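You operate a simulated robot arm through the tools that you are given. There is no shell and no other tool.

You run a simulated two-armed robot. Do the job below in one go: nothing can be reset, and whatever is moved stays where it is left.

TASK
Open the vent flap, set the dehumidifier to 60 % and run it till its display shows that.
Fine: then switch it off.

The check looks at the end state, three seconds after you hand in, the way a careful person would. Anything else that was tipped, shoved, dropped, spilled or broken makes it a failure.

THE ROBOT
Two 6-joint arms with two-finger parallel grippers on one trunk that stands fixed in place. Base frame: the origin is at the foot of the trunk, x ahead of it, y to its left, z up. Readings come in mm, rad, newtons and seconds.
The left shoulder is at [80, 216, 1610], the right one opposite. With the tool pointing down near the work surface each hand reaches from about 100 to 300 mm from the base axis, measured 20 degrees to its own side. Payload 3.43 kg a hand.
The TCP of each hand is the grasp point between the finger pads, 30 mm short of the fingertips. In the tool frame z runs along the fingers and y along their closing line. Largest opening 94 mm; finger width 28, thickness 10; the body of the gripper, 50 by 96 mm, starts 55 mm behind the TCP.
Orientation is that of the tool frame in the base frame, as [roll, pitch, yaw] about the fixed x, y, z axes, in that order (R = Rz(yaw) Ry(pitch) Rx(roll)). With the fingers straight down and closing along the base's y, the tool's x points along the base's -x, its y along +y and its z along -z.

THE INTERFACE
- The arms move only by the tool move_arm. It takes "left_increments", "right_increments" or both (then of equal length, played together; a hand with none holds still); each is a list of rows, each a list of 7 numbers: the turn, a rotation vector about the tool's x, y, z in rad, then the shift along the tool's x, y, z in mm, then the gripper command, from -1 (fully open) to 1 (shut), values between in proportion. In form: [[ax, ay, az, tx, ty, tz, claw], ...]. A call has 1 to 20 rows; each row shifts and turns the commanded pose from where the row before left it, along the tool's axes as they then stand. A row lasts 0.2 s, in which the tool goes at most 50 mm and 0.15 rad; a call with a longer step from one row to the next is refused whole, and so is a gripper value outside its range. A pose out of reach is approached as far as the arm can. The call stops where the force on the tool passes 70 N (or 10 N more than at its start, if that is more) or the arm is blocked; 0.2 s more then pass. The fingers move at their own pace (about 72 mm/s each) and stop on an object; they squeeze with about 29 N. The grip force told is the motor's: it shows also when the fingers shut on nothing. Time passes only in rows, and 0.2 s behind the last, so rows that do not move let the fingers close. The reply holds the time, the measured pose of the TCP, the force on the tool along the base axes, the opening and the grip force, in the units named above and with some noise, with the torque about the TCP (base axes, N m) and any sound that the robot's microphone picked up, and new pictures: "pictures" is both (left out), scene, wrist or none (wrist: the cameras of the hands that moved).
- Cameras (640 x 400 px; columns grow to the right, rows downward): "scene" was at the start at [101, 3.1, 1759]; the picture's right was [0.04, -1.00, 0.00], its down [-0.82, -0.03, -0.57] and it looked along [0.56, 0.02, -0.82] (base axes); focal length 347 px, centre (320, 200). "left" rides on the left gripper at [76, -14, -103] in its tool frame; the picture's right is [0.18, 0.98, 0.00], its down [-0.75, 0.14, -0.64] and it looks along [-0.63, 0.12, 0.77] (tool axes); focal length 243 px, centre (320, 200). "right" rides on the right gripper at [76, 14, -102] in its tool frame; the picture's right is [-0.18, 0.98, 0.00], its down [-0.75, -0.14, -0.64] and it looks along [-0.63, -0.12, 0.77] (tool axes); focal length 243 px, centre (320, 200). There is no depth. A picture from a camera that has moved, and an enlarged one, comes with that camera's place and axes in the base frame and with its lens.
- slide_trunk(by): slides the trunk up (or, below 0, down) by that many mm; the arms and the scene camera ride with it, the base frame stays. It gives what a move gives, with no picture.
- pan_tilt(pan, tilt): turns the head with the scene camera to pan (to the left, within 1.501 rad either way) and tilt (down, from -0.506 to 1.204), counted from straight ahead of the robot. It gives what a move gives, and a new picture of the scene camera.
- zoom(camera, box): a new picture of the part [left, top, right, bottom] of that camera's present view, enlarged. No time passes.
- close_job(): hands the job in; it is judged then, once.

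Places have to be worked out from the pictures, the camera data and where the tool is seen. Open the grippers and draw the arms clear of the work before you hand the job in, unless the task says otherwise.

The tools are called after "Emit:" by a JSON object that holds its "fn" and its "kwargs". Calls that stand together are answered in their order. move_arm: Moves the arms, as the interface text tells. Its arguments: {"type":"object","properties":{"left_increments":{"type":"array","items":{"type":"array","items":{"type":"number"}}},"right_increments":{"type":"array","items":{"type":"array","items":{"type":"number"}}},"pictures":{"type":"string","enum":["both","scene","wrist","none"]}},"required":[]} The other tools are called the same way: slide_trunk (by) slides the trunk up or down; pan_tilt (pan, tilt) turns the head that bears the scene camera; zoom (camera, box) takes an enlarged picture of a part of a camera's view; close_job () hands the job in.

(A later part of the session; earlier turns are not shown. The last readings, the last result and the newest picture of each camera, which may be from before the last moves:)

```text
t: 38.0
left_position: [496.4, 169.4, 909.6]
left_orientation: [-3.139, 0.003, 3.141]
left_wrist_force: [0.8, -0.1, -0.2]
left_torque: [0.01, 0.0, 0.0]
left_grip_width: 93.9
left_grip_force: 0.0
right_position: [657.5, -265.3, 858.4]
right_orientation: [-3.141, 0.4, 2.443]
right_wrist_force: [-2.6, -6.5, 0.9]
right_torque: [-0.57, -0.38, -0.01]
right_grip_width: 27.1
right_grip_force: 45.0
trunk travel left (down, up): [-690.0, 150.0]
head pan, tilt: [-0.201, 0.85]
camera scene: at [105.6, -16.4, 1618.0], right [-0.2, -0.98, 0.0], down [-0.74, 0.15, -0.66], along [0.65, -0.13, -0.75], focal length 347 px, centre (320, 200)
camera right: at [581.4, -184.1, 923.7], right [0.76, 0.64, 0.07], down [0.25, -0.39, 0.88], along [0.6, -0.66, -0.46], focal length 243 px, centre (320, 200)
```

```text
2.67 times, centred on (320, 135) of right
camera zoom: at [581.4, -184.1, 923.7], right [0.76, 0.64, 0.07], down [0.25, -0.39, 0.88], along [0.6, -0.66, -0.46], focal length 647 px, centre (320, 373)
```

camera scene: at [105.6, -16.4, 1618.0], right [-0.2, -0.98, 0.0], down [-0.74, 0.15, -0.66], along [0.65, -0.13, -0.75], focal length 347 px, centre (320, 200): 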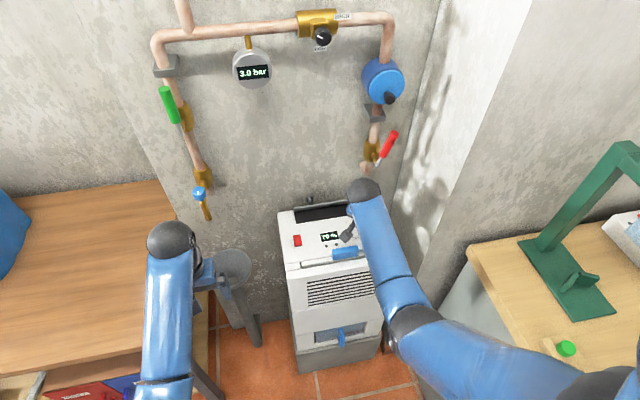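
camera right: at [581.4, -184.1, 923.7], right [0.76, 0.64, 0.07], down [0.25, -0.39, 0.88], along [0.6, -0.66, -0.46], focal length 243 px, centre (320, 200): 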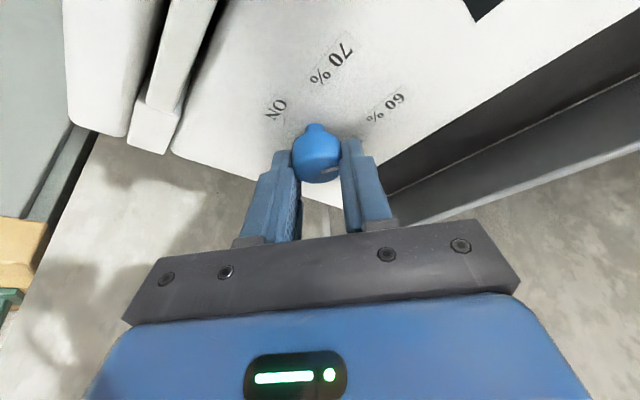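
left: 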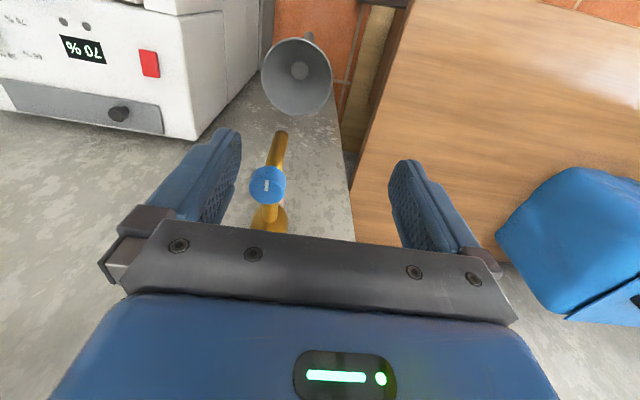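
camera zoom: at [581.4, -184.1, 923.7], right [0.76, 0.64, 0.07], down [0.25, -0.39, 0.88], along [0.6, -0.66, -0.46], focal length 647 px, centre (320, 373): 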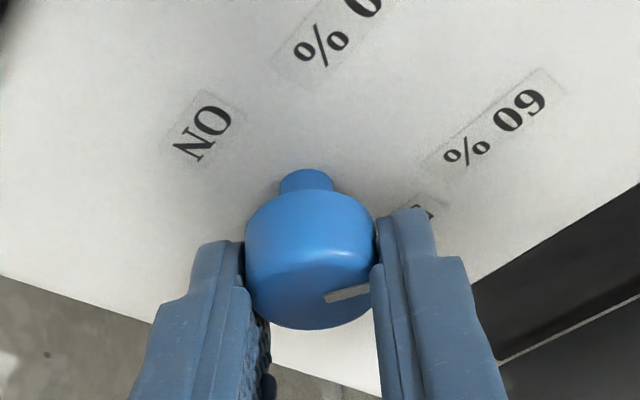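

The pointer now stands to the 60 % label as it stood to 70 % before. I'll release and lift straight up to check the pointer.

Emit:
{"fn": "move_arm", "kwargs": {"right_increments": [[0, 0, 0, 0, 0, 0, -0.4], [0, 0, 0, 0, 0, 0, -0.4], [0, 0, 0, -3.9, 0, -9.2, -0.4], [0, 0, 0, -3.9, 0, -9.2, -0.4], [0, 0, 0, -3.9, 0, -9.2, -0.4], [0, 0, 0, -3.9, 0, -9.2, -0.4], [0, 0, 0, 20, 0, -8.45, -0.4], [0, 0, 0, 30, 0, -12.7, -0.4], [0, 0, 0, 0, 0, 0, -0.4]], "pictures": "both"}}

Emit:
{"fn": "zoom", "kwargs": {"camera": "scene", "box": [272, 170, 400, 250]}}

Emit:
{"fn": "zoom", "kwargs": {"camera": "right", "box": [220, 20, 412, 140]}}

```text
t: 40.0
left_position: [497.9, 169.3, 910.0]
left_orientation: [-3.141, 0.003, 3.141]
left_wrist_force: [-0.1, -0.6, 0.3]
left_torque: [-0.01, -0.01, 0.0]
left_grip_width: 94.0
left_grip_force: 0.0
right_position: [614.3, -229.8, 898.0]
right_orientation: [-3.14, 0.399, 2.445]
right_wrist_force: [-0.4, -0.9, 0.2]
right_torque: [0.0, -0.01, 0.0]
right_grip_width: 66.0
right_grip_force: 0.1
trunk travel left (down, up): [-690.0, 150.0]
head pan, tilt: [-0.201, 0.85]
camera scene: at [106.7, -15.7, 1618.0], right [-0.2, -0.98, 0.0], down [-0.74, 0.15, -0.66], along [0.65, -0.13, -0.75], focal length 347 px, centre (320, 200)
camera right: at [539.7, -148.8, 963.9], right [0.76, 0.65, 0.07], down [0.25, -0.39, 0.88], along [0.6, -0.65, -0.46], focal length 243 px, centre (320, 200)
```

scene: 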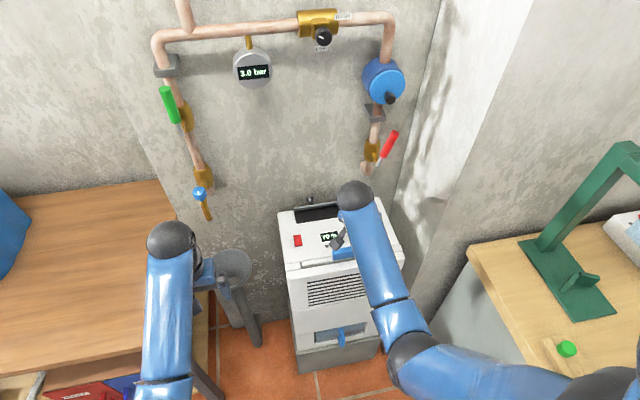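
right: 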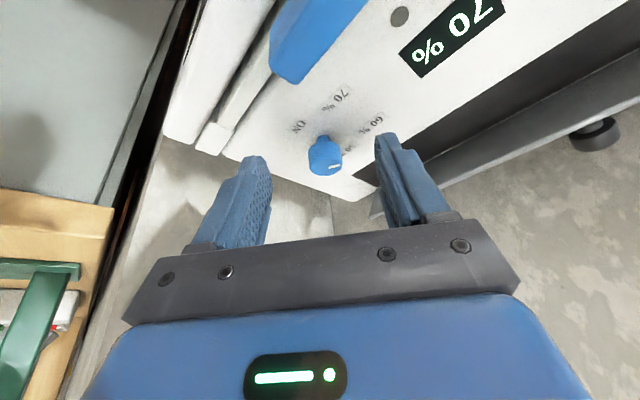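

```text
5.00 times, centred on (336, 210) of scene
camera zoom: at [106.7, -15.7, 1618.0], right [-0.2, -0.98, 0.0], down [-0.74, 0.15, -0.66], along [0.65, -0.13, -0.75], focal length 1734 px, centre (240, 150)
```

zoom: 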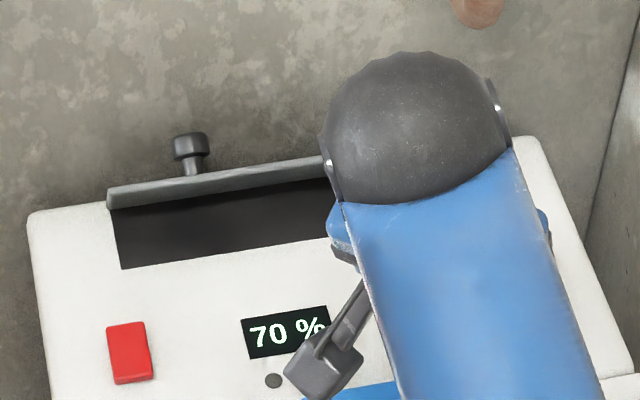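

```text
3.33 times, centred on (316, 80) of right
camera zoom: at [539.7, -148.8, 963.9], right [0.76, 0.65, 0.07], down [0.25, -0.39, 0.88], along [0.6, -0.65, -0.46], focal length 809 px, centre (333, 600)
```

zoom: 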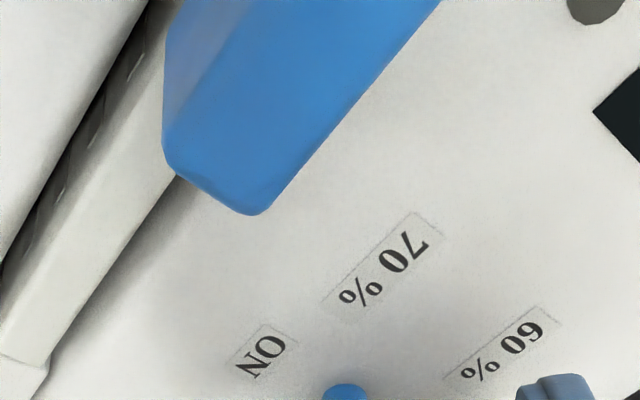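

The display still reads 70 %; the pointer can be checked better after moving aside. I'll turn the hand back square and go to the red switch while closing the fingers.

Emit:
{"fn": "move_arm", "kwargs": {"right_increments": [[-0.0454, 0, -0.1075, 0, 0, -3, 1], [-0.0454, 0, -0.1075, 0, 0, -3, 1], [-0.0454, 0, -0.1075, 0, 0, -3, 1], [-0.0454, 0, -0.1075, 0, 0, -3, 1], [-0.0454, 0, -0.1075, 0, 0, 0, 1], [-0.0454, 0, -0.1075, 0, 0, 0, 1], [0, 0, 0, 0, 40, 0, 1], [0, 0, 0, 0, 40, 0, 1], [0, 0, 0, 0, 40, 0, 1], [0, 0, 0, 0, 40, 0, 1], [0, 0, 0, 0, 0, 0, 1]], "pictures": "both"}}

Emit:
{"fn": "zoom", "kwargs": {"camera": "scene", "box": [272, 180, 400, 260]}}

Emit:
{"fn": "zoom", "kwargs": {"camera": "right", "box": [240, 20, 432, 140]}}

```text
t: 42.5
left_position: [497.6, 169.7, 911.9]
left_orientation: [-3.14, 0.004, 3.141]
left_wrist_force: [-0.1, -0.4, -0.1]
left_torque: [0.02, 0.01, -0.01]
left_grip_width: 94.0
left_grip_force: 0.0
right_position: [607.2, -69.1, 910.9]
right_orientation: [3.141, 0.398, -3.138]
right_wrist_force: [0.8, -1.0, -0.4]
right_torque: [0.01, -0.04, -0.01]
right_grip_width: 0.1
right_grip_force: 29.1
trunk travel left (down, up): [-690.0, 150.0]
head pan, tilt: [-0.201, 0.85]
camera scene: at [106.2, -15.6, 1618.0], right [-0.2, -0.98, 0.0], down [-0.74, 0.15, -0.66], along [0.65, -0.13, -0.75], focal length 347 px, centre (320, 200)
camera right: at [497.4, -55.5, 975.7], right [0.17, 0.98, 0.07], down [0.44, -0.14, 0.89], along [0.88, -0.11, -0.46], focal length 243 px, centre (320, 200)
```

scene: 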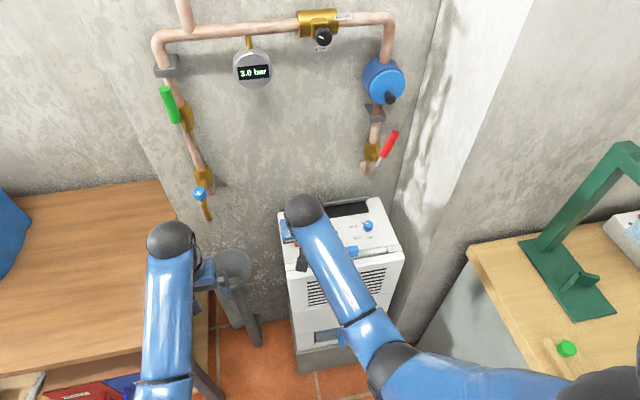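
right: 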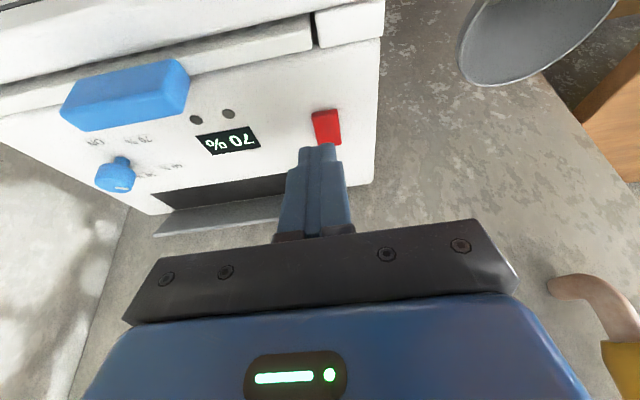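

```text
5.00 times, centred on (336, 220) of scene
camera zoom: at [106.2, -15.6, 1618.0], right [-0.2, -0.98, 0.0], down [-0.74, 0.15, -0.66], along [0.65, -0.13, -0.75], focal length 1734 px, centre (240, 100)
```

zoom: 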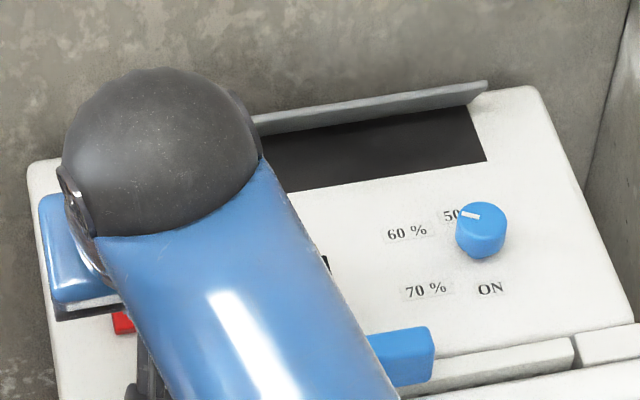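

```text
3.33 times, centred on (336, 80) of right
camera zoom: at [497.4, -55.5, 975.7], right [0.17, 0.98, 0.07], down [0.44, -0.14, 0.89], along [0.88, -0.11, -0.46], focal length 809 px, centre (267, 600)
```

zoom: 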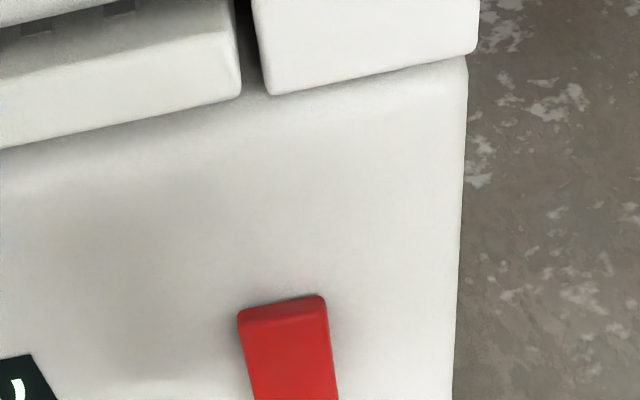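

The pointer now points towards 60 %. I'll zoom further to confirm it, and look at the red switch's shape.

Emit:
{"fn": "zoom", "kwargs": {"camera": "scene", "box": [345, 212, 377, 232]}}

Emit:
{"fn": "zoom", "kwargs": {"camera": "right", "box": [280, 85, 376, 145]}}

```text
16.00 times, centred on (361, 222) of scene
camera zoom: at [106.2, -15.6, 1618.0], right [-0.2, -0.98, 0.0], down [-0.74, 0.15, -0.66], along [0.65, -0.13, -0.75], focal length 5549 px, centre (-336, -152)
```

zoom: 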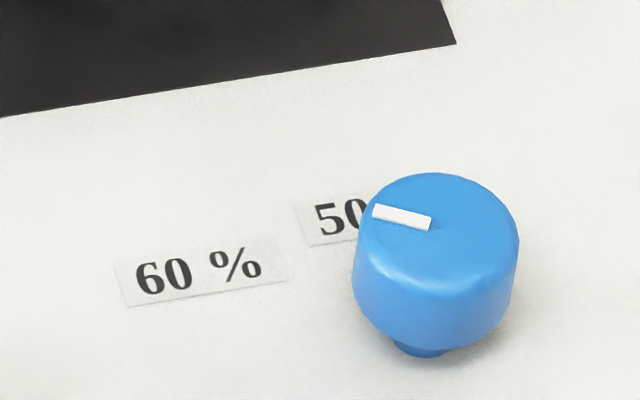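

```text
6.67 times, centred on (328, 115) of right
camera zoom: at [497.4, -55.5, 975.7], right [0.17, 0.98, 0.07], down [0.44, -0.14, 0.89], along [0.88, -0.11, -0.46], focal length 1618 px, centre (267, 767)
```

zoom: 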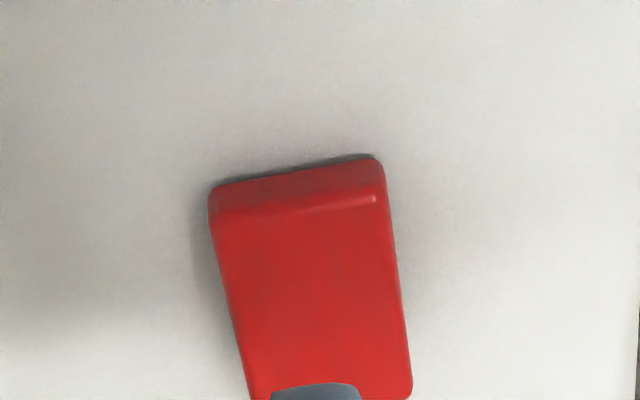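

The pointer stands about 30° past left, squarely at 60 %. The red switch looks like a rocker with its front end raised. I'll move back and lower a bit to see its profile.

Emit:
{"fn": "move_arm", "kwargs": {"right_increments": [[0, 0, 0, 30, 10, 0, 1], [0, 0, 0, 30, 10, 0, 1], [0, 0, 0, 15, 0, 15, 1], [0, 0, 0, 0, 0, 0, 1]], "pictures": "wrist"}}

Emit:
{"fn": "zoom", "kwargs": {"camera": "right", "box": [270, 70, 366, 130]}}

Emit:
{"fn": "zoom", "kwargs": {"camera": "scene", "box": [280, 225, 328, 255]}}

```text
t: 43.5
left_position: [497.3, 169.8, 911.0]
left_orientation: [3.141, 0.003, 3.141]
left_wrist_force: [-0.7, -0.4, 0.6]
left_torque: [0.01, -0.02, 0.02]
left_grip_width: 94.2
left_grip_force: 0.1
right_position: [545.9, -48.9, 867.9]
right_orientation: [3.14, 0.401, -3.137]
right_wrist_force: [-0.1, -0.7, 0.7]
right_torque: [-0.02, 0.01, -0.01]
right_grip_width: 0.0
right_grip_force: 28.4
trunk travel left (down, up): [-690.0, 150.0]
head pan, tilt: [-0.201, 0.85]
camera right: at [435.6, -34.0, 932.5], right [0.17, 0.98, 0.07], down [0.44, -0.14, 0.89], along [0.88, -0.11, -0.46], focal length 243 px, centre (320, 200)
```

right: 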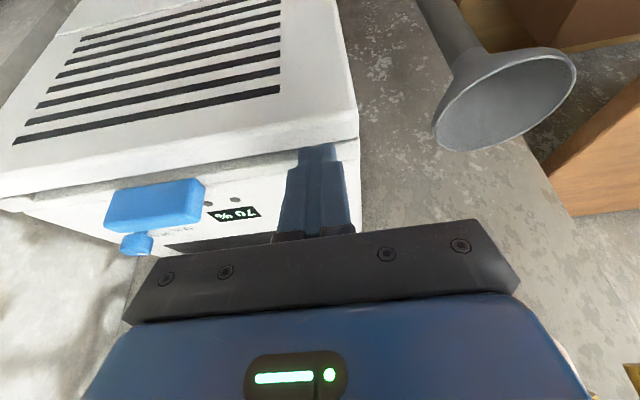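

```text
6.67 times, centred on (318, 100) of right
camera zoom: at [435.6, -34.0, 932.5], right [0.17, 0.98, 0.07], down [0.44, -0.14, 0.89], along [0.88, -0.11, -0.46], focal length 1618 px, centre (333, 867)
```

zoom: 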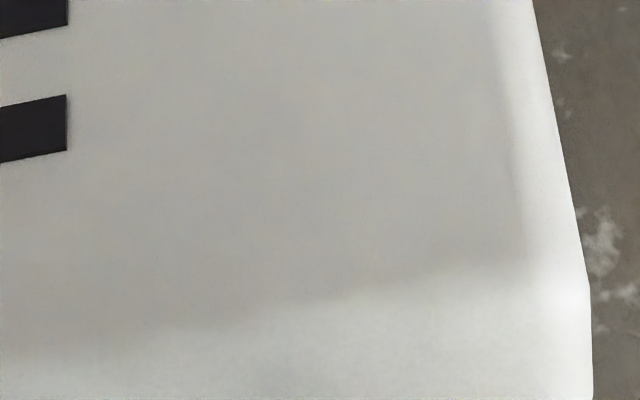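

```text
13.33 times, centred on (304, 240) of scene
camera zoom: at [106.4, -15.1, 1618.0], right [-0.2, -0.98, 0.0], down [-0.74, 0.15, -0.66], along [0.65, -0.13, -0.75], focal length 4624 px, centre (533, -333)
```

zoom: 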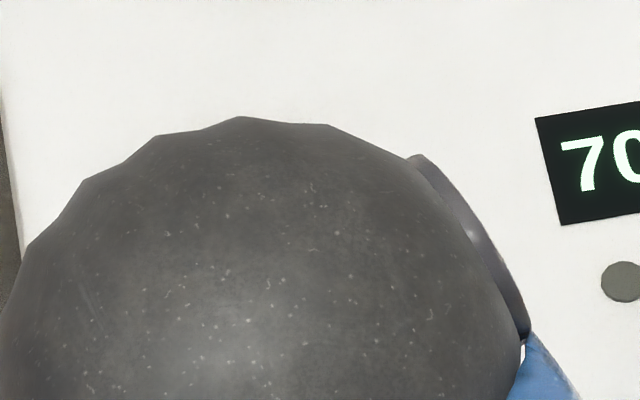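

That view doesn't help, so I'll raise the hand and bring the closed fingertips over the front end of the switch at about (643,-66), stopping a little above it.

Emit:
{"fn": "move_arm", "kwargs": {"right_increments": [[0, 0, 0, -9.7, 0, -23, 1], [0, 0, 0, -30.1, -5.7, 12.7, 1], [0, 0, 0, -30.1, -5.7, 12.7, 1], [0, 0, 0, -30.1, -5.7, 12.7, 1], [0, 0, 0, 0, 0, 0, 1], [0, 0, 0, 7.8, 0, 18.4, 1], [0, 0, 0, 0, 0, 0, 1]], "pictures": "both"}}

Emit:
{"fn": "zoom", "kwargs": {"camera": "right", "box": [250, 70, 410, 170]}}

Emit:
{"fn": "zoom", "kwargs": {"camera": "scene", "box": [272, 200, 352, 250]}}

```text
t: 45.0
left_position: [497.3, 168.4, 911.8]
left_orientation: [3.141, 0.004, 3.141]
left_wrist_force: [0.0, 0.5, 0.3]
left_torque: [0.02, -0.02, 0.01]
left_grip_width: 94.0
left_grip_force: 0.1
right_position: [645.1, -65.1, 872.3]
right_orientation: [-3.14, 0.4, -3.139]
right_wrist_force: [0.2, 0.3, -0.1]
right_torque: [0.01, 0.0, -0.01]
right_grip_width: 0.0
right_grip_force: 28.4
trunk travel left (down, up): [-690.0, 150.0]
head pan, tilt: [-0.201, 0.85]
camera scene: at [106.6, -15.3, 1618.0], right [-0.2, -0.98, 0.0], down [-0.74, 0.15, -0.66], along [0.65, -0.13, -0.75], focal length 347 px, centre (320, 200)
camera right: at [535.0, -51.3, 937.0], right [0.17, 0.98, 0.07], down [0.44, -0.14, 0.88], along [0.88, -0.11, -0.46], focal length 243 px, centre (320, 200)
```

scene: 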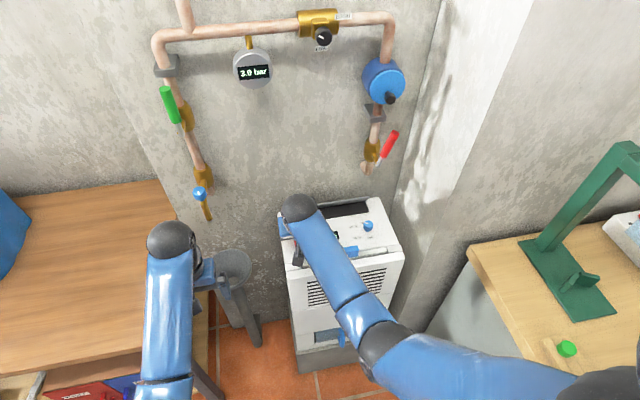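
right: 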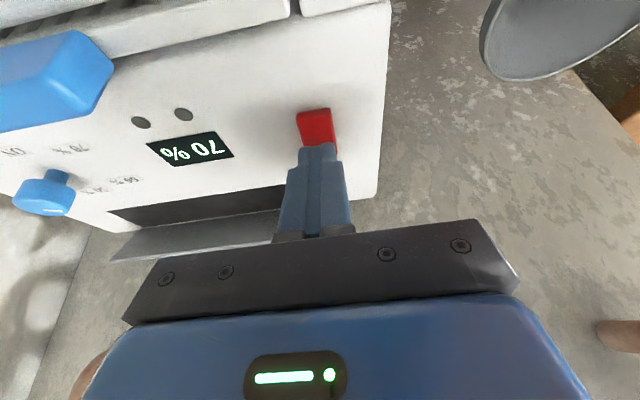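

```text
4.00 times, centred on (330, 120) of right
camera zoom: at [535.0, -51.3, 937.0], right [0.17, 0.98, 0.07], down [0.44, -0.14, 0.88], along [0.88, -0.11, -0.46], focal length 970 px, centre (280, 520)
```

zoom: 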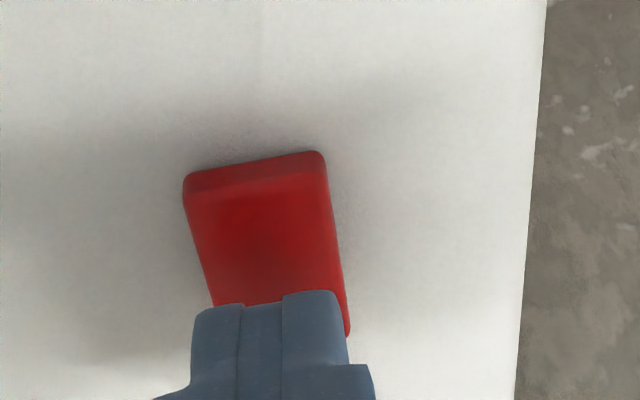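

```text
8.00 times, centred on (312, 225) of scene
camera zoom: at [106.6, -15.3, 1618.0], right [-0.2, -0.98, 0.0], down [-0.74, 0.15, -0.66], along [0.65, -0.13, -0.75], focal length 2774 px, centre (384, 0)
```

zoom: 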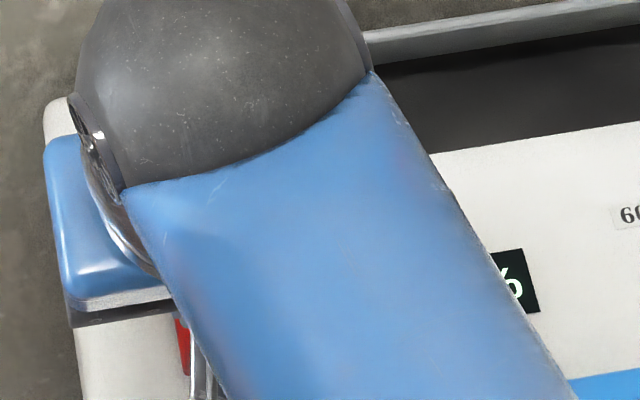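

The fingertips are over the front part of the switch, about 10 mm above it. I'll come down 10 mm in small steps and watch the force, the lamps and any sound.

Emit:
{"fn": "move_arm", "kwargs": {"right_increments": [[0, 0, 0, 0.97, 0, 2.3, 1], [0, 0, 0, 0.97, 0, 2.3, 1], [0, 0, 0, 0.97, 0, 2.3, 1], [0, 0, 0, 0.97, 0, 2.3, 1], [0, 0, 0, 0, 0, 0, 1]], "pictures": "wrist"}}

Emit:
{"fn": "zoom", "kwargs": {"camera": "right", "box": [250, 70, 410, 170]}}

```text
t: 46.2
left_position: [496.7, 169.6, 910.1]
left_orientation: [3.141, 0.004, 3.141]
left_wrist_force: [0.1, -0.7, 0.4]
left_torque: [0.01, 0.01, -0.02]
left_grip_width: 93.9
left_grip_force: 0.0
right_position: [645.0, -65.8, 863.1]
right_orientation: [-3.141, 0.404, -3.138]
right_wrist_force: [-0.5, -0.7, 2.5]
right_torque: [-0.01, 0.04, 0.05]
right_grip_width: 0.0
right_grip_force: 29.1
trunk travel left (down, up): [-690.0, 150.0]
head pan, tilt: [-0.201, 0.85]
camera right: at [535.0, -51.3, 927.3], right [0.17, 0.98, 0.07], down [0.44, -0.14, 0.89], along [0.88, -0.11, -0.46], focal length 243 px, centre (320, 200)
```

right: 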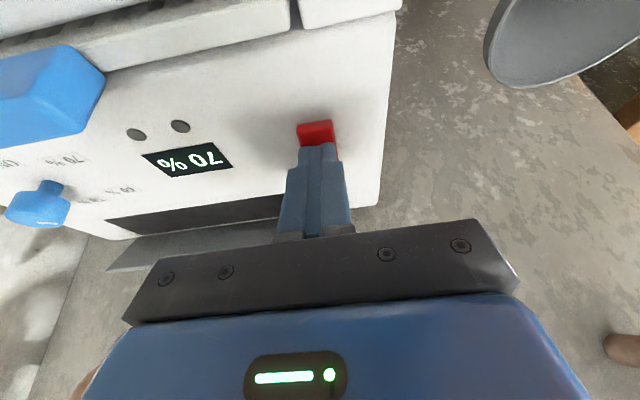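

```text
4.00 times, centred on (330, 120) of right
camera zoom: at [535.0, -51.3, 927.3], right [0.17, 0.98, 0.07], down [0.44, -0.14, 0.89], along [0.88, -0.11, -0.46], focal length 970 px, centre (280, 520)
```

zoom: 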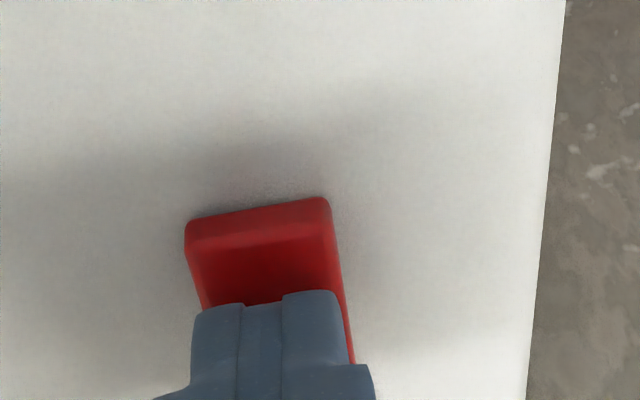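

A light 2.5 N contact has begun. I'll press on in 1.5 mm steps.

Emit:
{"fn": "move_arm", "kwargs": {"right_increments": [[0, 0, 0, 0.58, 0, 1.38, 1], [0, 0, 0, 0.58, 0, 1.38, 1], [0, 0, 0, 0, 0, 0, 1]], "pictures": "wrist"}}

Emit:
{"fn": "zoom", "kwargs": {"camera": "right", "box": [250, 70, 410, 170]}}

```text
t: 47.0
left_position: [495.5, 170.1, 911.1]
left_orientation: [-3.141, 0.007, -3.14]
left_wrist_force: [-0.7, -0.2, 0.4]
left_torque: [-0.02, 0.0, 0.0]
left_grip_width: 94.0
left_grip_force: 0.0
right_position: [643.8, -64.9, 863.0]
right_orientation: [3.141, 0.408, -3.136]
right_wrist_force: [-2.4, -1.5, 17.0]
right_torque: [-0.11, 0.07, 0.23]
right_grip_width: 0.0
right_grip_force: 28.2
trunk travel left (down, up): [-690.0, 150.0]
head pan, tilt: [-0.201, 0.85]
camera right: at [534.4, -51.4, 926.6], right [0.17, 0.98, 0.07], down [0.44, -0.14, 0.89], along [0.88, -0.11, -0.45], focal length 243 px, centre (320, 200)
```

right: 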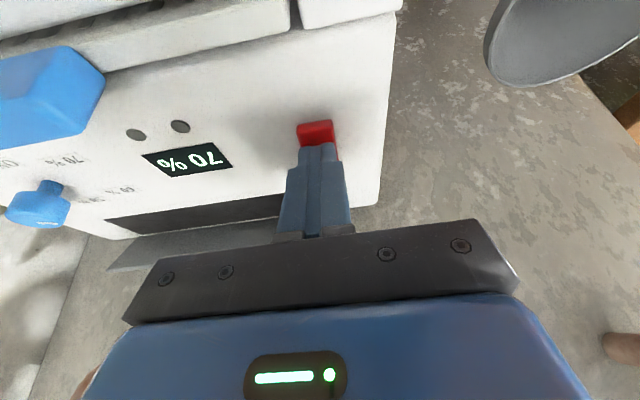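

```text
4.00 times, centred on (330, 120) of right
camera zoom: at [534.4, -51.4, 926.6], right [0.17, 0.98, 0.07], down [0.44, -0.14, 0.89], along [0.88, -0.11, -0.45], focal length 970 px, centre (280, 520)
```

zoom: 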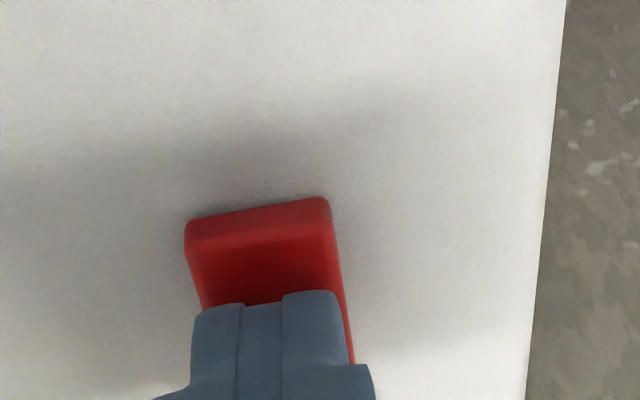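

With 17 N nothing moved, so the front end is probably already down and the far end is the raised one. I'll lift, move 23 mm forward to the far end, and press there.

Emit:
{"fn": "move_arm", "kwargs": {"right_increments": [[0, 0, 0, -2, 0, -4.6, 1], [0, 0, 0, -2.7, 0, -6.4, 1], [0, 0, 0, -10.6, 0, 4.5, 1], [0, 0, 0, -10.6, 0, 4.5, 1], [0, 0, 0, 0, 0, 0, 1]], "pictures": "both"}}

Emit:
{"fn": "zoom", "kwargs": {"camera": "right", "box": [250, 70, 410, 170]}}

```text
t: 48.2
left_position: [496.3, 170.0, 910.9]
left_orientation: [3.141, 0.004, -3.141]
left_wrist_force: [-0.7, -0.5, 0.3]
left_torque: [-0.02, -0.02, 0.03]
left_grip_width: 93.9
left_grip_force: 0.0
right_position: [668.9, -64.3, 870.5]
right_orientation: [3.14, 0.4, -3.139]
right_wrist_force: [-0.3, -0.9, 0.3]
right_torque: [0.0, 0.01, -0.04]
right_grip_width: 0.2
right_grip_force: 29.2
trunk travel left (down, up): [-690.0, 150.0]
head pan, tilt: [-0.201, 0.85]
camera scene: at [105.8, -15.4, 1618.0], right [-0.2, -0.98, 0.0], down [-0.74, 0.15, -0.66], along [0.65, -0.13, -0.75], focal length 347 px, centre (320, 200)
camera right: at [558.7, -51.9, 936.0], right [0.17, 0.98, 0.07], down [0.45, -0.14, 0.88], along [0.88, -0.11, -0.46], focal length 243 px, centre (320, 200)
```

scene: 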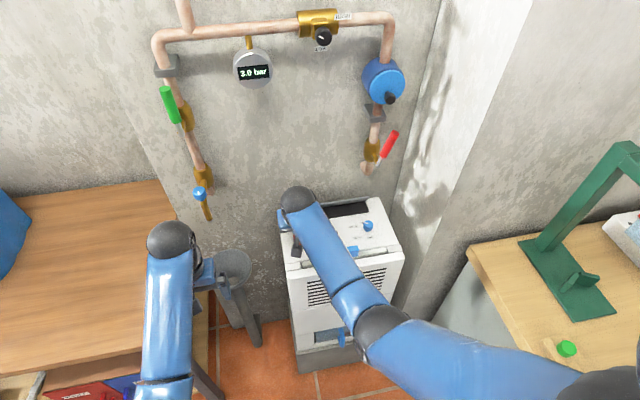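
right: 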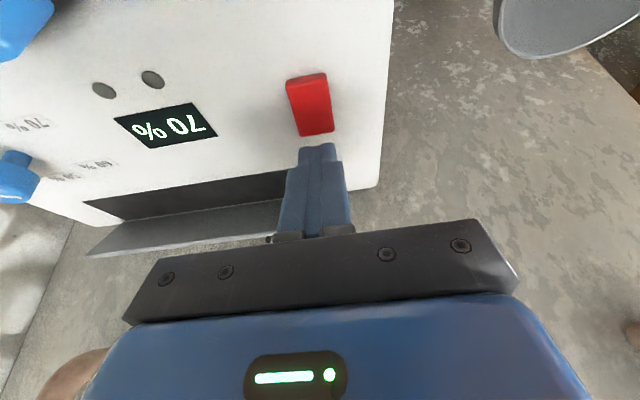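

```text
4.00 times, centred on (330, 120) of right
camera zoom: at [558.7, -51.9, 936.0], right [0.17, 0.98, 0.07], down [0.45, -0.14, 0.88], along [0.88, -0.11, -0.46], focal length 970 px, centre (280, 520)
```

zoom: 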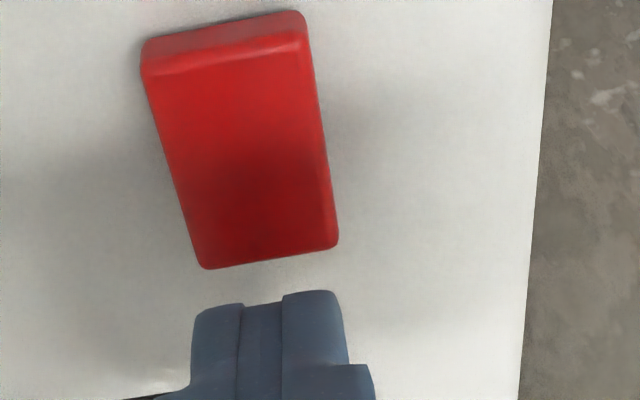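

The whole switch is in view now, spanning x≈637–678. The fingertips' low corner is over x≈668, the far half, so I'll press down in small steps.

Emit:
{"fn": "move_arm", "kwargs": {"right_increments": [[0, 0, 0, 0.97, 0, 2.3, 1], [0, 0, 0, 0.97, 0, 2.3, 1], [0, 0, 0, 0.78, 0, 1.84, 1], [0, 0, 0, 0, 0, 0, 1]], "pictures": "wrist"}}

Emit:
{"fn": "zoom", "kwargs": {"camera": "right", "box": [250, 70, 410, 170]}}

```text
t: 49.2
left_position: [498.7, 169.6, 909.6]
left_orientation: [-3.141, 0.002, -3.141]
left_wrist_force: [-1.2, 0.0, 0.2]
left_torque: [0.04, 0.0, 0.01]
left_grip_width: 94.2
left_grip_force: 0.0
right_position: [668.1, -64.7, 863.7]
right_orientation: [-3.141, 0.401, -3.136]
right_wrist_force: [-0.2, 0.0, -0.4]
right_torque: [0.0, 0.03, -0.03]
right_grip_width: 0.0
right_grip_force: 29.5
trunk travel left (down, up): [-690.0, 150.0]
head pan, tilt: [-0.201, 0.85]
camera right: at [558.7, -51.3, 928.1], right [0.17, 0.98, 0.07], down [0.45, -0.14, 0.88], along [0.88, -0.11, -0.46], focal length 243 px, centre (320, 200)
```

right: 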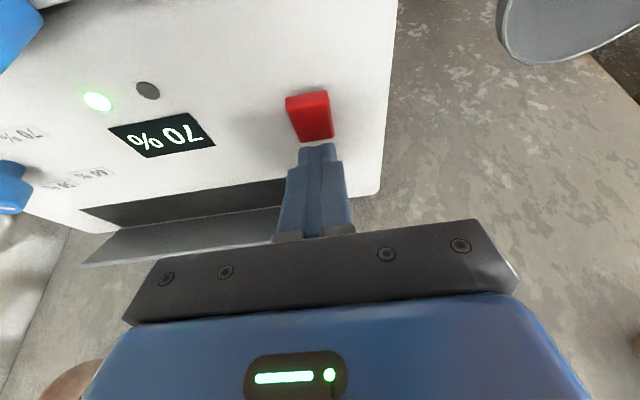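

```text
4.00 times, centred on (330, 120) of right
camera zoom: at [558.7, -51.3, 928.1], right [0.17, 0.98, 0.07], down [0.45, -0.14, 0.88], along [0.88, -0.11, -0.46], focal length 970 px, centre (280, 520)
```

zoom: 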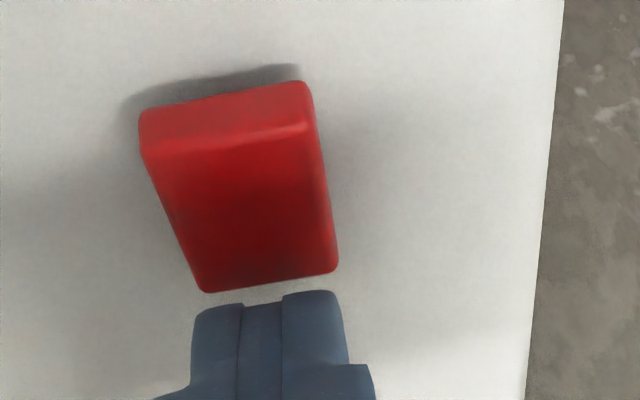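

The switch flipped over and the green lamp is lit, so it is running. I'll lift off, go back above the front end of the switch, and wait while watching the display.

Emit:
{"fn": "move_arm", "kwargs": {"right_increments": [[0, 0, 0, -3.9, 0, -9.2, 1], [0, 0, 0, -1.2, 0, -2.8, 1], [0, 0, 0, 22.1, 0, -9.3, 1], [0, 0, 0, 0, 0, 0, 1], [0, 0, 0, 0, 0, 0, 1], [0, 0, 0, 0, 0, 0, 1], [0, 0, 0, 0, 0, 0, 1], [0, 0, 0, 0, 0, 0, 1], [0, 0, 0, 0, 0, 0, 1], [0, 0, 0, 0, 0, 0, 1]], "pictures": "wrist"}}

Emit:
{"fn": "zoom", "kwargs": {"camera": "right", "box": [60, 60, 380, 200]}}

```text
t: 51.5
left_position: [496.3, 169.7, 910.8]
left_orientation: [3.14, 0.003, 3.14]
left_wrist_force: [0.2, 0.5, 0.9]
left_torque: [0.01, -0.03, 0.0]
left_grip_width: 94.0
left_grip_force: 0.0
right_position: [643.1, -64.3, 875.4]
right_orientation: [-3.141, 0.398, -3.139]
right_wrist_force: [0.2, 0.2, -0.3]
right_torque: [0.0, -0.01, -0.01]
right_grip_width: 0.0
right_grip_force: 29.2
trunk travel left (down, up): [-690.0, 150.0]
head pan, tilt: [-0.201, 0.85]
camera right: at [534.0, -51.1, 940.4], right [0.17, 0.98, 0.07], down [0.44, -0.14, 0.88], along [0.88, -0.11, -0.46], focal length 243 px, centre (320, 200)
```

right: 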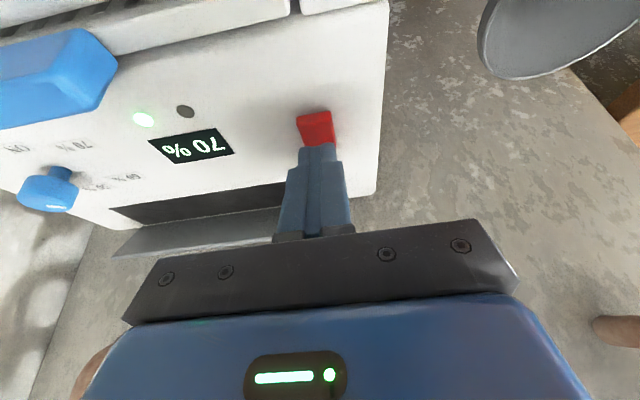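

```text
2.00 times, centred on (220, 130) of right
camera zoom: at [534.0, -51.1, 940.4], right [0.17, 0.98, 0.07], down [0.44, -0.14, 0.88], along [0.88, -0.11, -0.46], focal length 485 px, centre (520, 340)
```

zoom: 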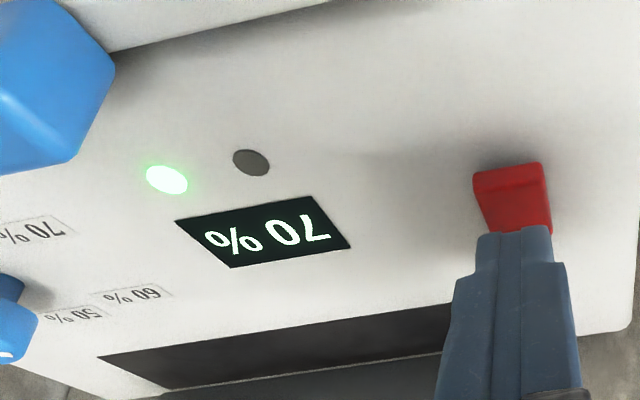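

The green lamp is on and the display still reads 70 %. I'll wait another 4 seconds.

Emit:
{"fn": "move_arm", "kwargs": {"right_increments": [[0, 0, 0, 0, 0, 0, 1], [0, 0, 0, 0, 0, 0, 1], [0, 0, 0, 0, 0, 0, 1], [0, 0, 0, 0, 0, 0, 1], [0, 0, 0, 0, 0, 0, 1], [0, 0, 0, 0, 0, 0, 1], [0, 0, 0, 0, 0, 0, 1], [0, 0, 0, 0, 0, 0, 1], [0, 0, 0, 0, 0, 0, 1], [0, 0, 0, 0, 0, 0, 1], [0, 0, 0, 0, 0, 0, 1], [0, 0, 0, 0, 0, 0, 1], [0, 0, 0, 0, 0, 0, 1], [0, 0, 0, 0, 0, 0, 1], [0, 0, 0, 0, 0, 0, 1], [0, 0, 0, 0, 0, 0, 1], [0, 0, 0, 0, 0, 0, 1], [0, 0, 0, 0, 0, 0, 1], [0, 0, 0, 0, 0, 0, 1], [0, 0, 0, 0, 0, 0, 1]], "pictures": "wrist"}}

Emit:
{"fn": "zoom", "kwargs": {"camera": "right", "box": [60, 60, 380, 200]}}

```text
t: 55.6
left_position: [497.5, 170.1, 910.0]
left_orientation: [-3.141, 0.004, -3.14]
left_wrist_force: [0.4, 0.8, -0.2]
left_torque: [-0.01, 0.01, 0.01]
left_grip_width: 93.9
left_grip_force: 0.1
right_position: [644.8, -64.8, 875.1]
right_orientation: [3.14, 0.401, -3.138]
right_wrist_force: [0.7, 0.7, -0.5]
right_torque: [-0.01, 0.02, 0.02]
right_grip_width: 0.0
right_grip_force: 28.9
trunk travel left (down, up): [-690.0, 150.0]
head pan, tilt: [-0.201, 0.85]
camera right: at [534.0, -51.2, 940.4], right [0.17, 0.98, 0.07], down [0.44, -0.14, 0.88], along [0.88, -0.11, -0.46], focal length 243 px, centre (320, 200)
```

right: 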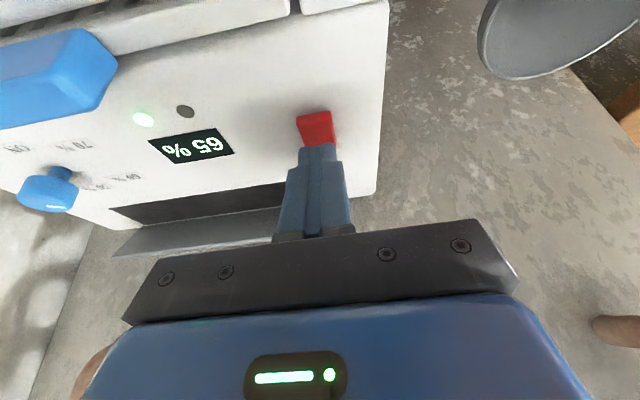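

```text
2.00 times, centred on (220, 130) of right
camera zoom: at [534.0, -51.2, 940.4], right [0.17, 0.98, 0.07], down [0.44, -0.14, 0.88], along [0.88, -0.11, -0.46], focal length 485 px, centre (520, 340)
```

zoom: 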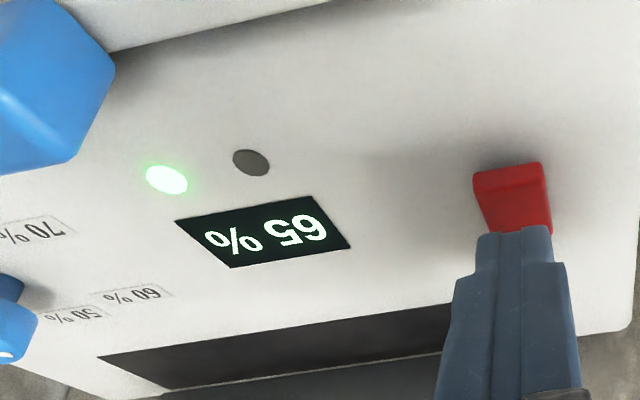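

The display has dropped to 65 %. I'll keep waiting, in shorter chunks so as not to overshoot.

Emit:
{"fn": "move_arm", "kwargs": {"right_increments": [[0, 0, 0, 0, 0, 0, 1], [0, 0, 0, 0, 0, 0, 1], [0, 0, 0, 0, 0, 0, 1], [0, 0, 0, 0, 0, 0, 1], [0, 0, 0, 0, 0, 0, 1], [0, 0, 0, 0, 0, 0, 1], [0, 0, 0, 0, 0, 0, 1], [0, 0, 0, 0, 0, 0, 1], [0, 0, 0, 0, 0, 0, 1], [0, 0, 0, 0, 0, 0, 1]], "pictures": "wrist"}}

```text
t: 57.9
left_position: [496.3, 169.7, 911.8]
left_orientation: [3.14, 0.004, 3.141]
left_wrist_force: [0.2, 0.8, 0.2]
left_torque: [0.02, 0.0, -0.02]
left_grip_width: 94.0
left_grip_force: 0.0
right_position: [644.6, -64.7, 875.9]
right_orientation: [-3.141, 0.399, -3.138]
right_wrist_force: [-0.8, 0.4, 0.0]
right_torque: [0.02, 0.03, 0.01]
right_grip_width: 0.2
right_grip_force: 29.2
trunk travel left (down, up): [-690.0, 150.0]
head pan, tilt: [-0.201, 0.85]
camera right: at [534.0, -51.2, 940.4], right [0.17, 0.98, 0.07], down [0.44, -0.14, 0.88], along [0.88, -0.11, -0.46], focal length 243 px, centre (320, 200)
```

right: 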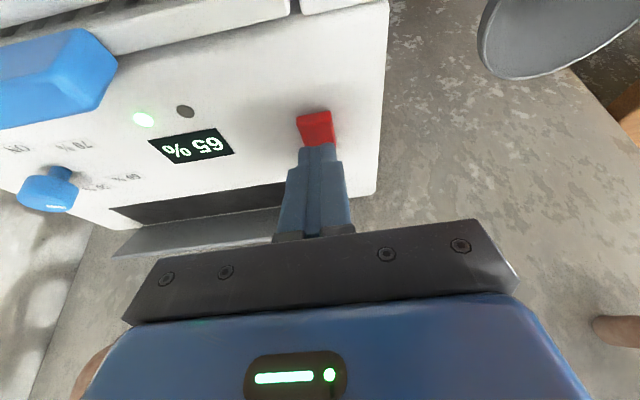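

It is still at 65 %, so I'll wait two more seconds.

Emit:
{"fn": "move_arm", "kwargs": {"right_increments": [[0, 0, 0, 0, 0, 0, 1], [0, 0, 0, 0, 0, 0, 1], [0, 0, 0, 0, 0, 0, 1], [0, 0, 0, 0, 0, 0, 1], [0, 0, 0, 0, 0, 0, 1], [0, 0, 0, 0, 0, 0, 1], [0, 0, 0, 0, 0, 0, 1], [0, 0, 0, 0, 0, 0, 1], [0, 0, 0, 0, 0, 0, 1], [0, 0, 0, 0, 0, 0, 1]], "pictures": "wrist"}}

Emit:
{"fn": "zoom", "kwargs": {"camera": "right", "box": [60, 60, 380, 200]}}

```text
t: 60.0
left_position: [496.5, 170.2, 911.2]
left_orientation: [3.141, 0.004, -3.141]
left_wrist_force: [-0.6, -0.7, -0.5]
left_torque: [0.02, 0.0, -0.01]
left_grip_width: 94.0
left_grip_force: 0.1
right_position: [643.8, -65.2, 876.4]
right_orientation: [3.142, 0.4, -3.138]
right_wrist_force: [-0.9, 0.1, -0.8]
right_torque: [0.0, -0.03, -0.02]
right_grip_width: 0.1
right_grip_force: 28.2
trunk travel left (down, up): [-690.0, 150.0]
head pan, tilt: [-0.201, 0.85]
camera right: at [534.0, -51.2, 940.4], right [0.17, 0.98, 0.07], down [0.44, -0.14, 0.88], along [0.88, -0.11, -0.46], focal length 243 px, centre (320, 200)
```

right: 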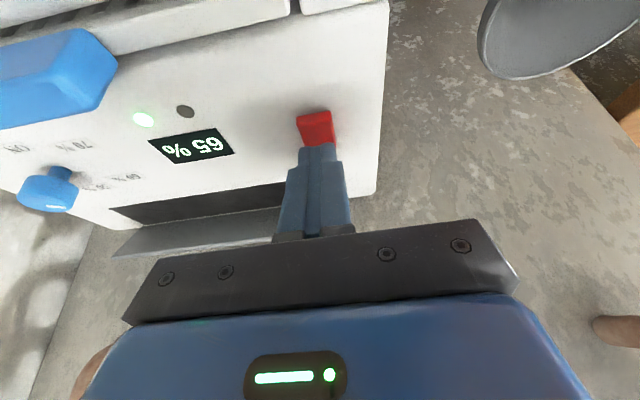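

```text
2.00 times, centred on (220, 130) of right
camera zoom: at [534.0, -51.2, 940.4], right [0.17, 0.98, 0.07], down [0.44, -0.14, 0.88], along [0.88, -0.11, -0.46], focal length 485 px, centre (520, 340)
```

zoom: 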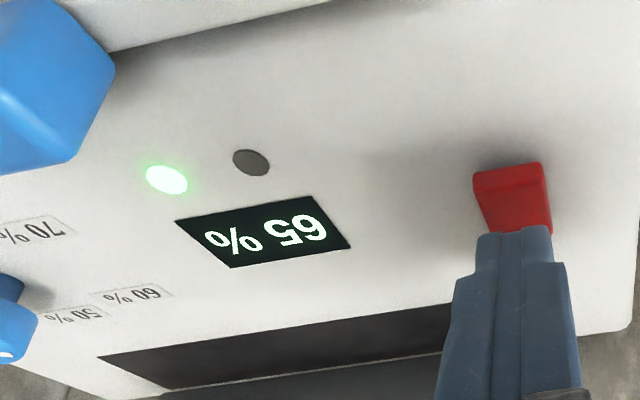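

Still 65 %; steps seem to take several seconds, so I'll wait another two.

Emit:
{"fn": "move_arm", "kwargs": {"right_increments": [[0, 0, 0, 0, 0, 0, 1], [0, 0, 0, 0, 0, 0, 1], [0, 0, 0, 0, 0, 0, 1], [0, 0, 0, 0, 0, 0, 1], [0, 0, 0, 0, 0, 0, 1], [0, 0, 0, 0, 0, 0, 1], [0, 0, 0, 0, 0, 0, 1], [0, 0, 0, 0, 0, 0, 1], [0, 0, 0, 0, 0, 0, 1], [0, 0, 0, 0, 0, 0, 1]], "pictures": "wrist"}}

Emit:
{"fn": "zoom", "kwargs": {"camera": "right", "box": [60, 60, 380, 200]}}

```text
t: 62.2
left_position: [498.0, 169.6, 911.4]
left_orientation: [3.141, 0.004, -3.14]
left_wrist_force: [0.4, -0.9, -0.2]
left_torque: [-0.02, 0.06, 0.0]
left_grip_width: 94.3
left_grip_force: 0.1
right_position: [643.9, -63.9, 876.1]
right_orientation: [3.141, 0.401, -3.139]
right_wrist_force: [-0.7, 0.2, 0.5]
right_torque: [0.0, 0.0, -0.01]
right_grip_width: 0.0
right_grip_force: 29.5
trunk travel left (down, up): [-690.0, 150.0]
head pan, tilt: [-0.201, 0.85]
camera right: at [534.0, -51.2, 940.4], right [0.17, 0.98, 0.07], down [0.44, -0.14, 0.88], along [0.88, -0.11, -0.46], focal length 243 px, centre (320, 200)
```

right: 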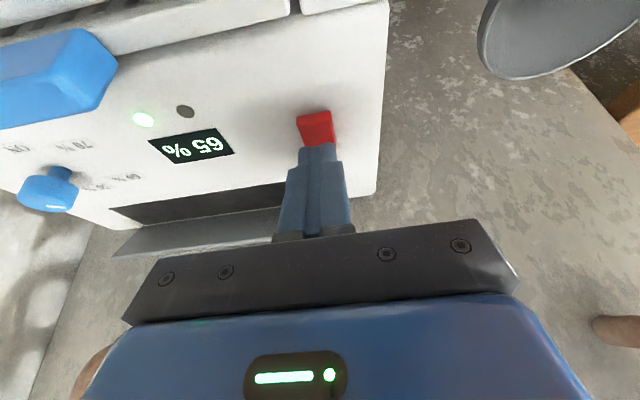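

```text
2.00 times, centred on (220, 130) of right
camera zoom: at [534.0, -51.2, 940.4], right [0.17, 0.98, 0.07], down [0.44, -0.14, 0.88], along [0.88, -0.11, -0.46], focal length 485 px, centre (520, 340)
```

zoom: 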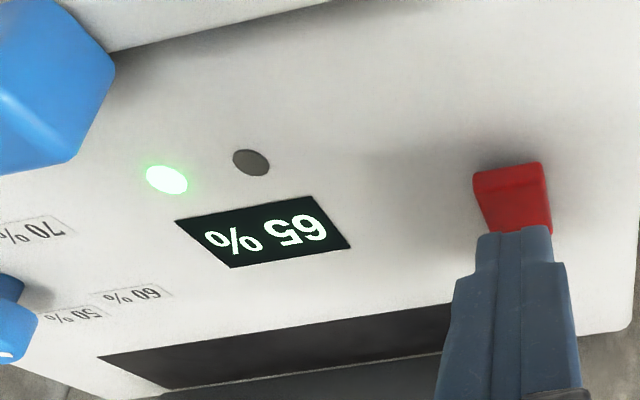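

Still 65 % with the lamp green. I'll wait four more seconds.

Emit:
{"fn": "move_arm", "kwargs": {"right_increments": [[0, 0, 0, 0, 0, 0, 1], [0, 0, 0, 0, 0, 0, 1], [0, 0, 0, 0, 0, 0, 1], [0, 0, 0, 0, 0, 0, 1], [0, 0, 0, 0, 0, 0, 1], [0, 0, 0, 0, 0, 0, 1], [0, 0, 0, 0, 0, 0, 1], [0, 0, 0, 0, 0, 0, 1], [0, 0, 0, 0, 0, 0, 1], [0, 0, 0, 0, 0, 0, 1], [0, 0, 0, 0, 0, 0, 1], [0, 0, 0, 0, 0, 0, 1], [0, 0, 0, 0, 0, 0, 1], [0, 0, 0, 0, 0, 0, 1], [0, 0, 0, 0, 0, 0, 1], [0, 0, 0, 0, 0, 0, 1], [0, 0, 0, 0, 0, 0, 1], [0, 0, 0, 0, 0, 0, 1], [0, 0, 0, 0, 0, 0, 1], [0, 0, 0, 0, 0, 0, 1]], "pictures": "wrist"}}

```text
t: 66.5
left_position: [498.0, 169.3, 909.1]
left_orientation: [-3.141, 0.002, -3.14]
left_wrist_force: [0.1, -0.3, 0.4]
left_torque: [0.01, 0.0, -0.02]
left_grip_width: 94.1
left_grip_force: 0.1
right_position: [643.5, -64.7, 874.8]
right_orientation: [3.14, 0.4, -3.138]
right_wrist_force: [-0.3, 0.1, 0.3]
right_torque: [0.02, 0.03, -0.01]
right_grip_width: 0.0
right_grip_force: 28.6
trunk travel left (down, up): [-690.0, 150.0]
head pan, tilt: [-0.201, 0.85]
camera right: at [534.0, -51.2, 940.4], right [0.17, 0.98, 0.07], down [0.44, -0.14, 0.88], along [0.88, -0.11, -0.46], focal length 243 px, centre (320, 200)
```

right: 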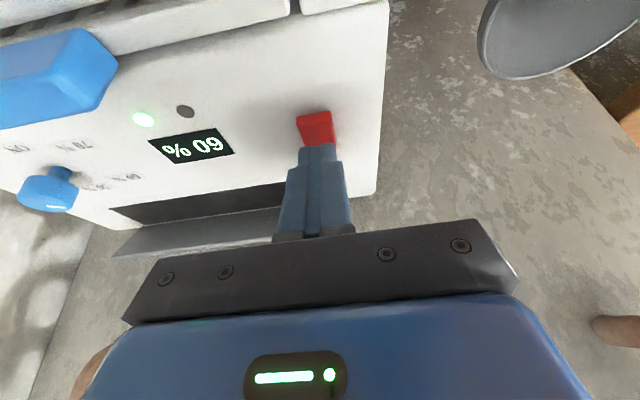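

The display now shows 60 %. I'll press the raised front end of the switch to turn it off.

Emit:
{"fn": "move_arm", "kwargs": {"right_increments": [[0, 0, 0, 1.17, 0, 2.76, 1], [0, 0, 0, 1.17, 0, 2.76, 1], [0, 0, 0, 1.17, 0, 2.76, 1], [0, 0, 0, 1.17, 0, 2.76, 1], [0, 0, 0, 0, 0, 0, 1]], "pictures": "wrist"}}

Emit:
{"fn": "zoom", "kwargs": {"camera": "right", "box": [60, 60, 380, 200]}}

```text
t: 67.7
left_position: [497.2, 169.6, 909.6]
left_orientation: [-3.141, 0.004, 3.141]
left_wrist_force: [-0.2, 0.5, 0.1]
left_torque: [-0.01, 0.01, 0.0]
left_grip_width: 93.9
left_grip_force: 0.1
right_position: [643.5, -64.5, 864.4]
right_orientation: [3.141, 0.4, -3.139]
right_wrist_force: [-0.5, 0.0, 0.1]
right_torque: [0.02, 0.02, 0.0]
right_grip_width: 0.0
right_grip_force: 29.2
trunk travel left (down, up): [-690.0, 150.0]
head pan, tilt: [-0.201, 0.85]
camera right: at [534.5, -51.2, 929.1], right [0.17, 0.98, 0.07], down [0.45, -0.14, 0.88], along [0.88, -0.11, -0.46], focal length 243 px, centre (320, 200)
```

right: 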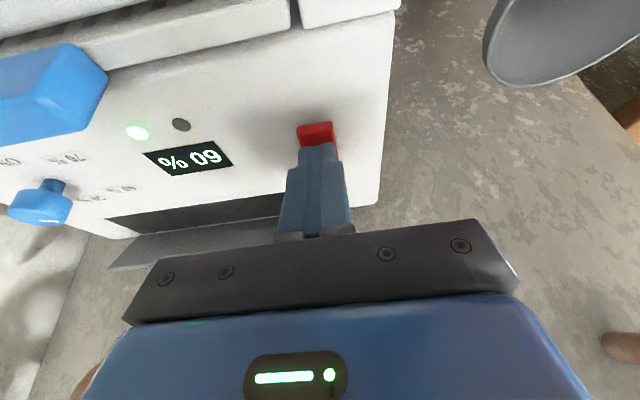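

```text
2.00 times, centred on (220, 130) of right
camera zoom: at [534.5, -51.2, 929.1], right [0.17, 0.98, 0.07], down [0.45, -0.14, 0.88], along [0.88, -0.11, -0.46], focal length 485 px, centre (520, 340)
```

zoom: 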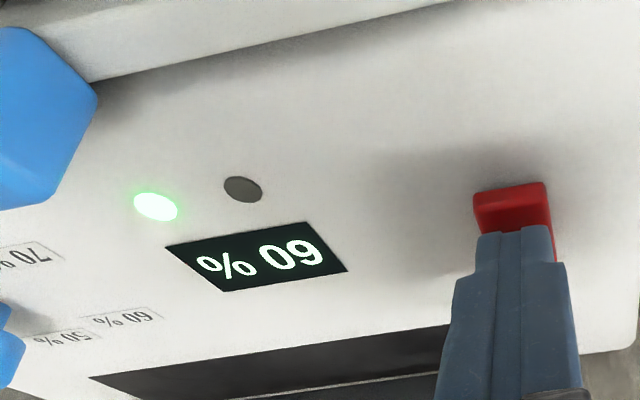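

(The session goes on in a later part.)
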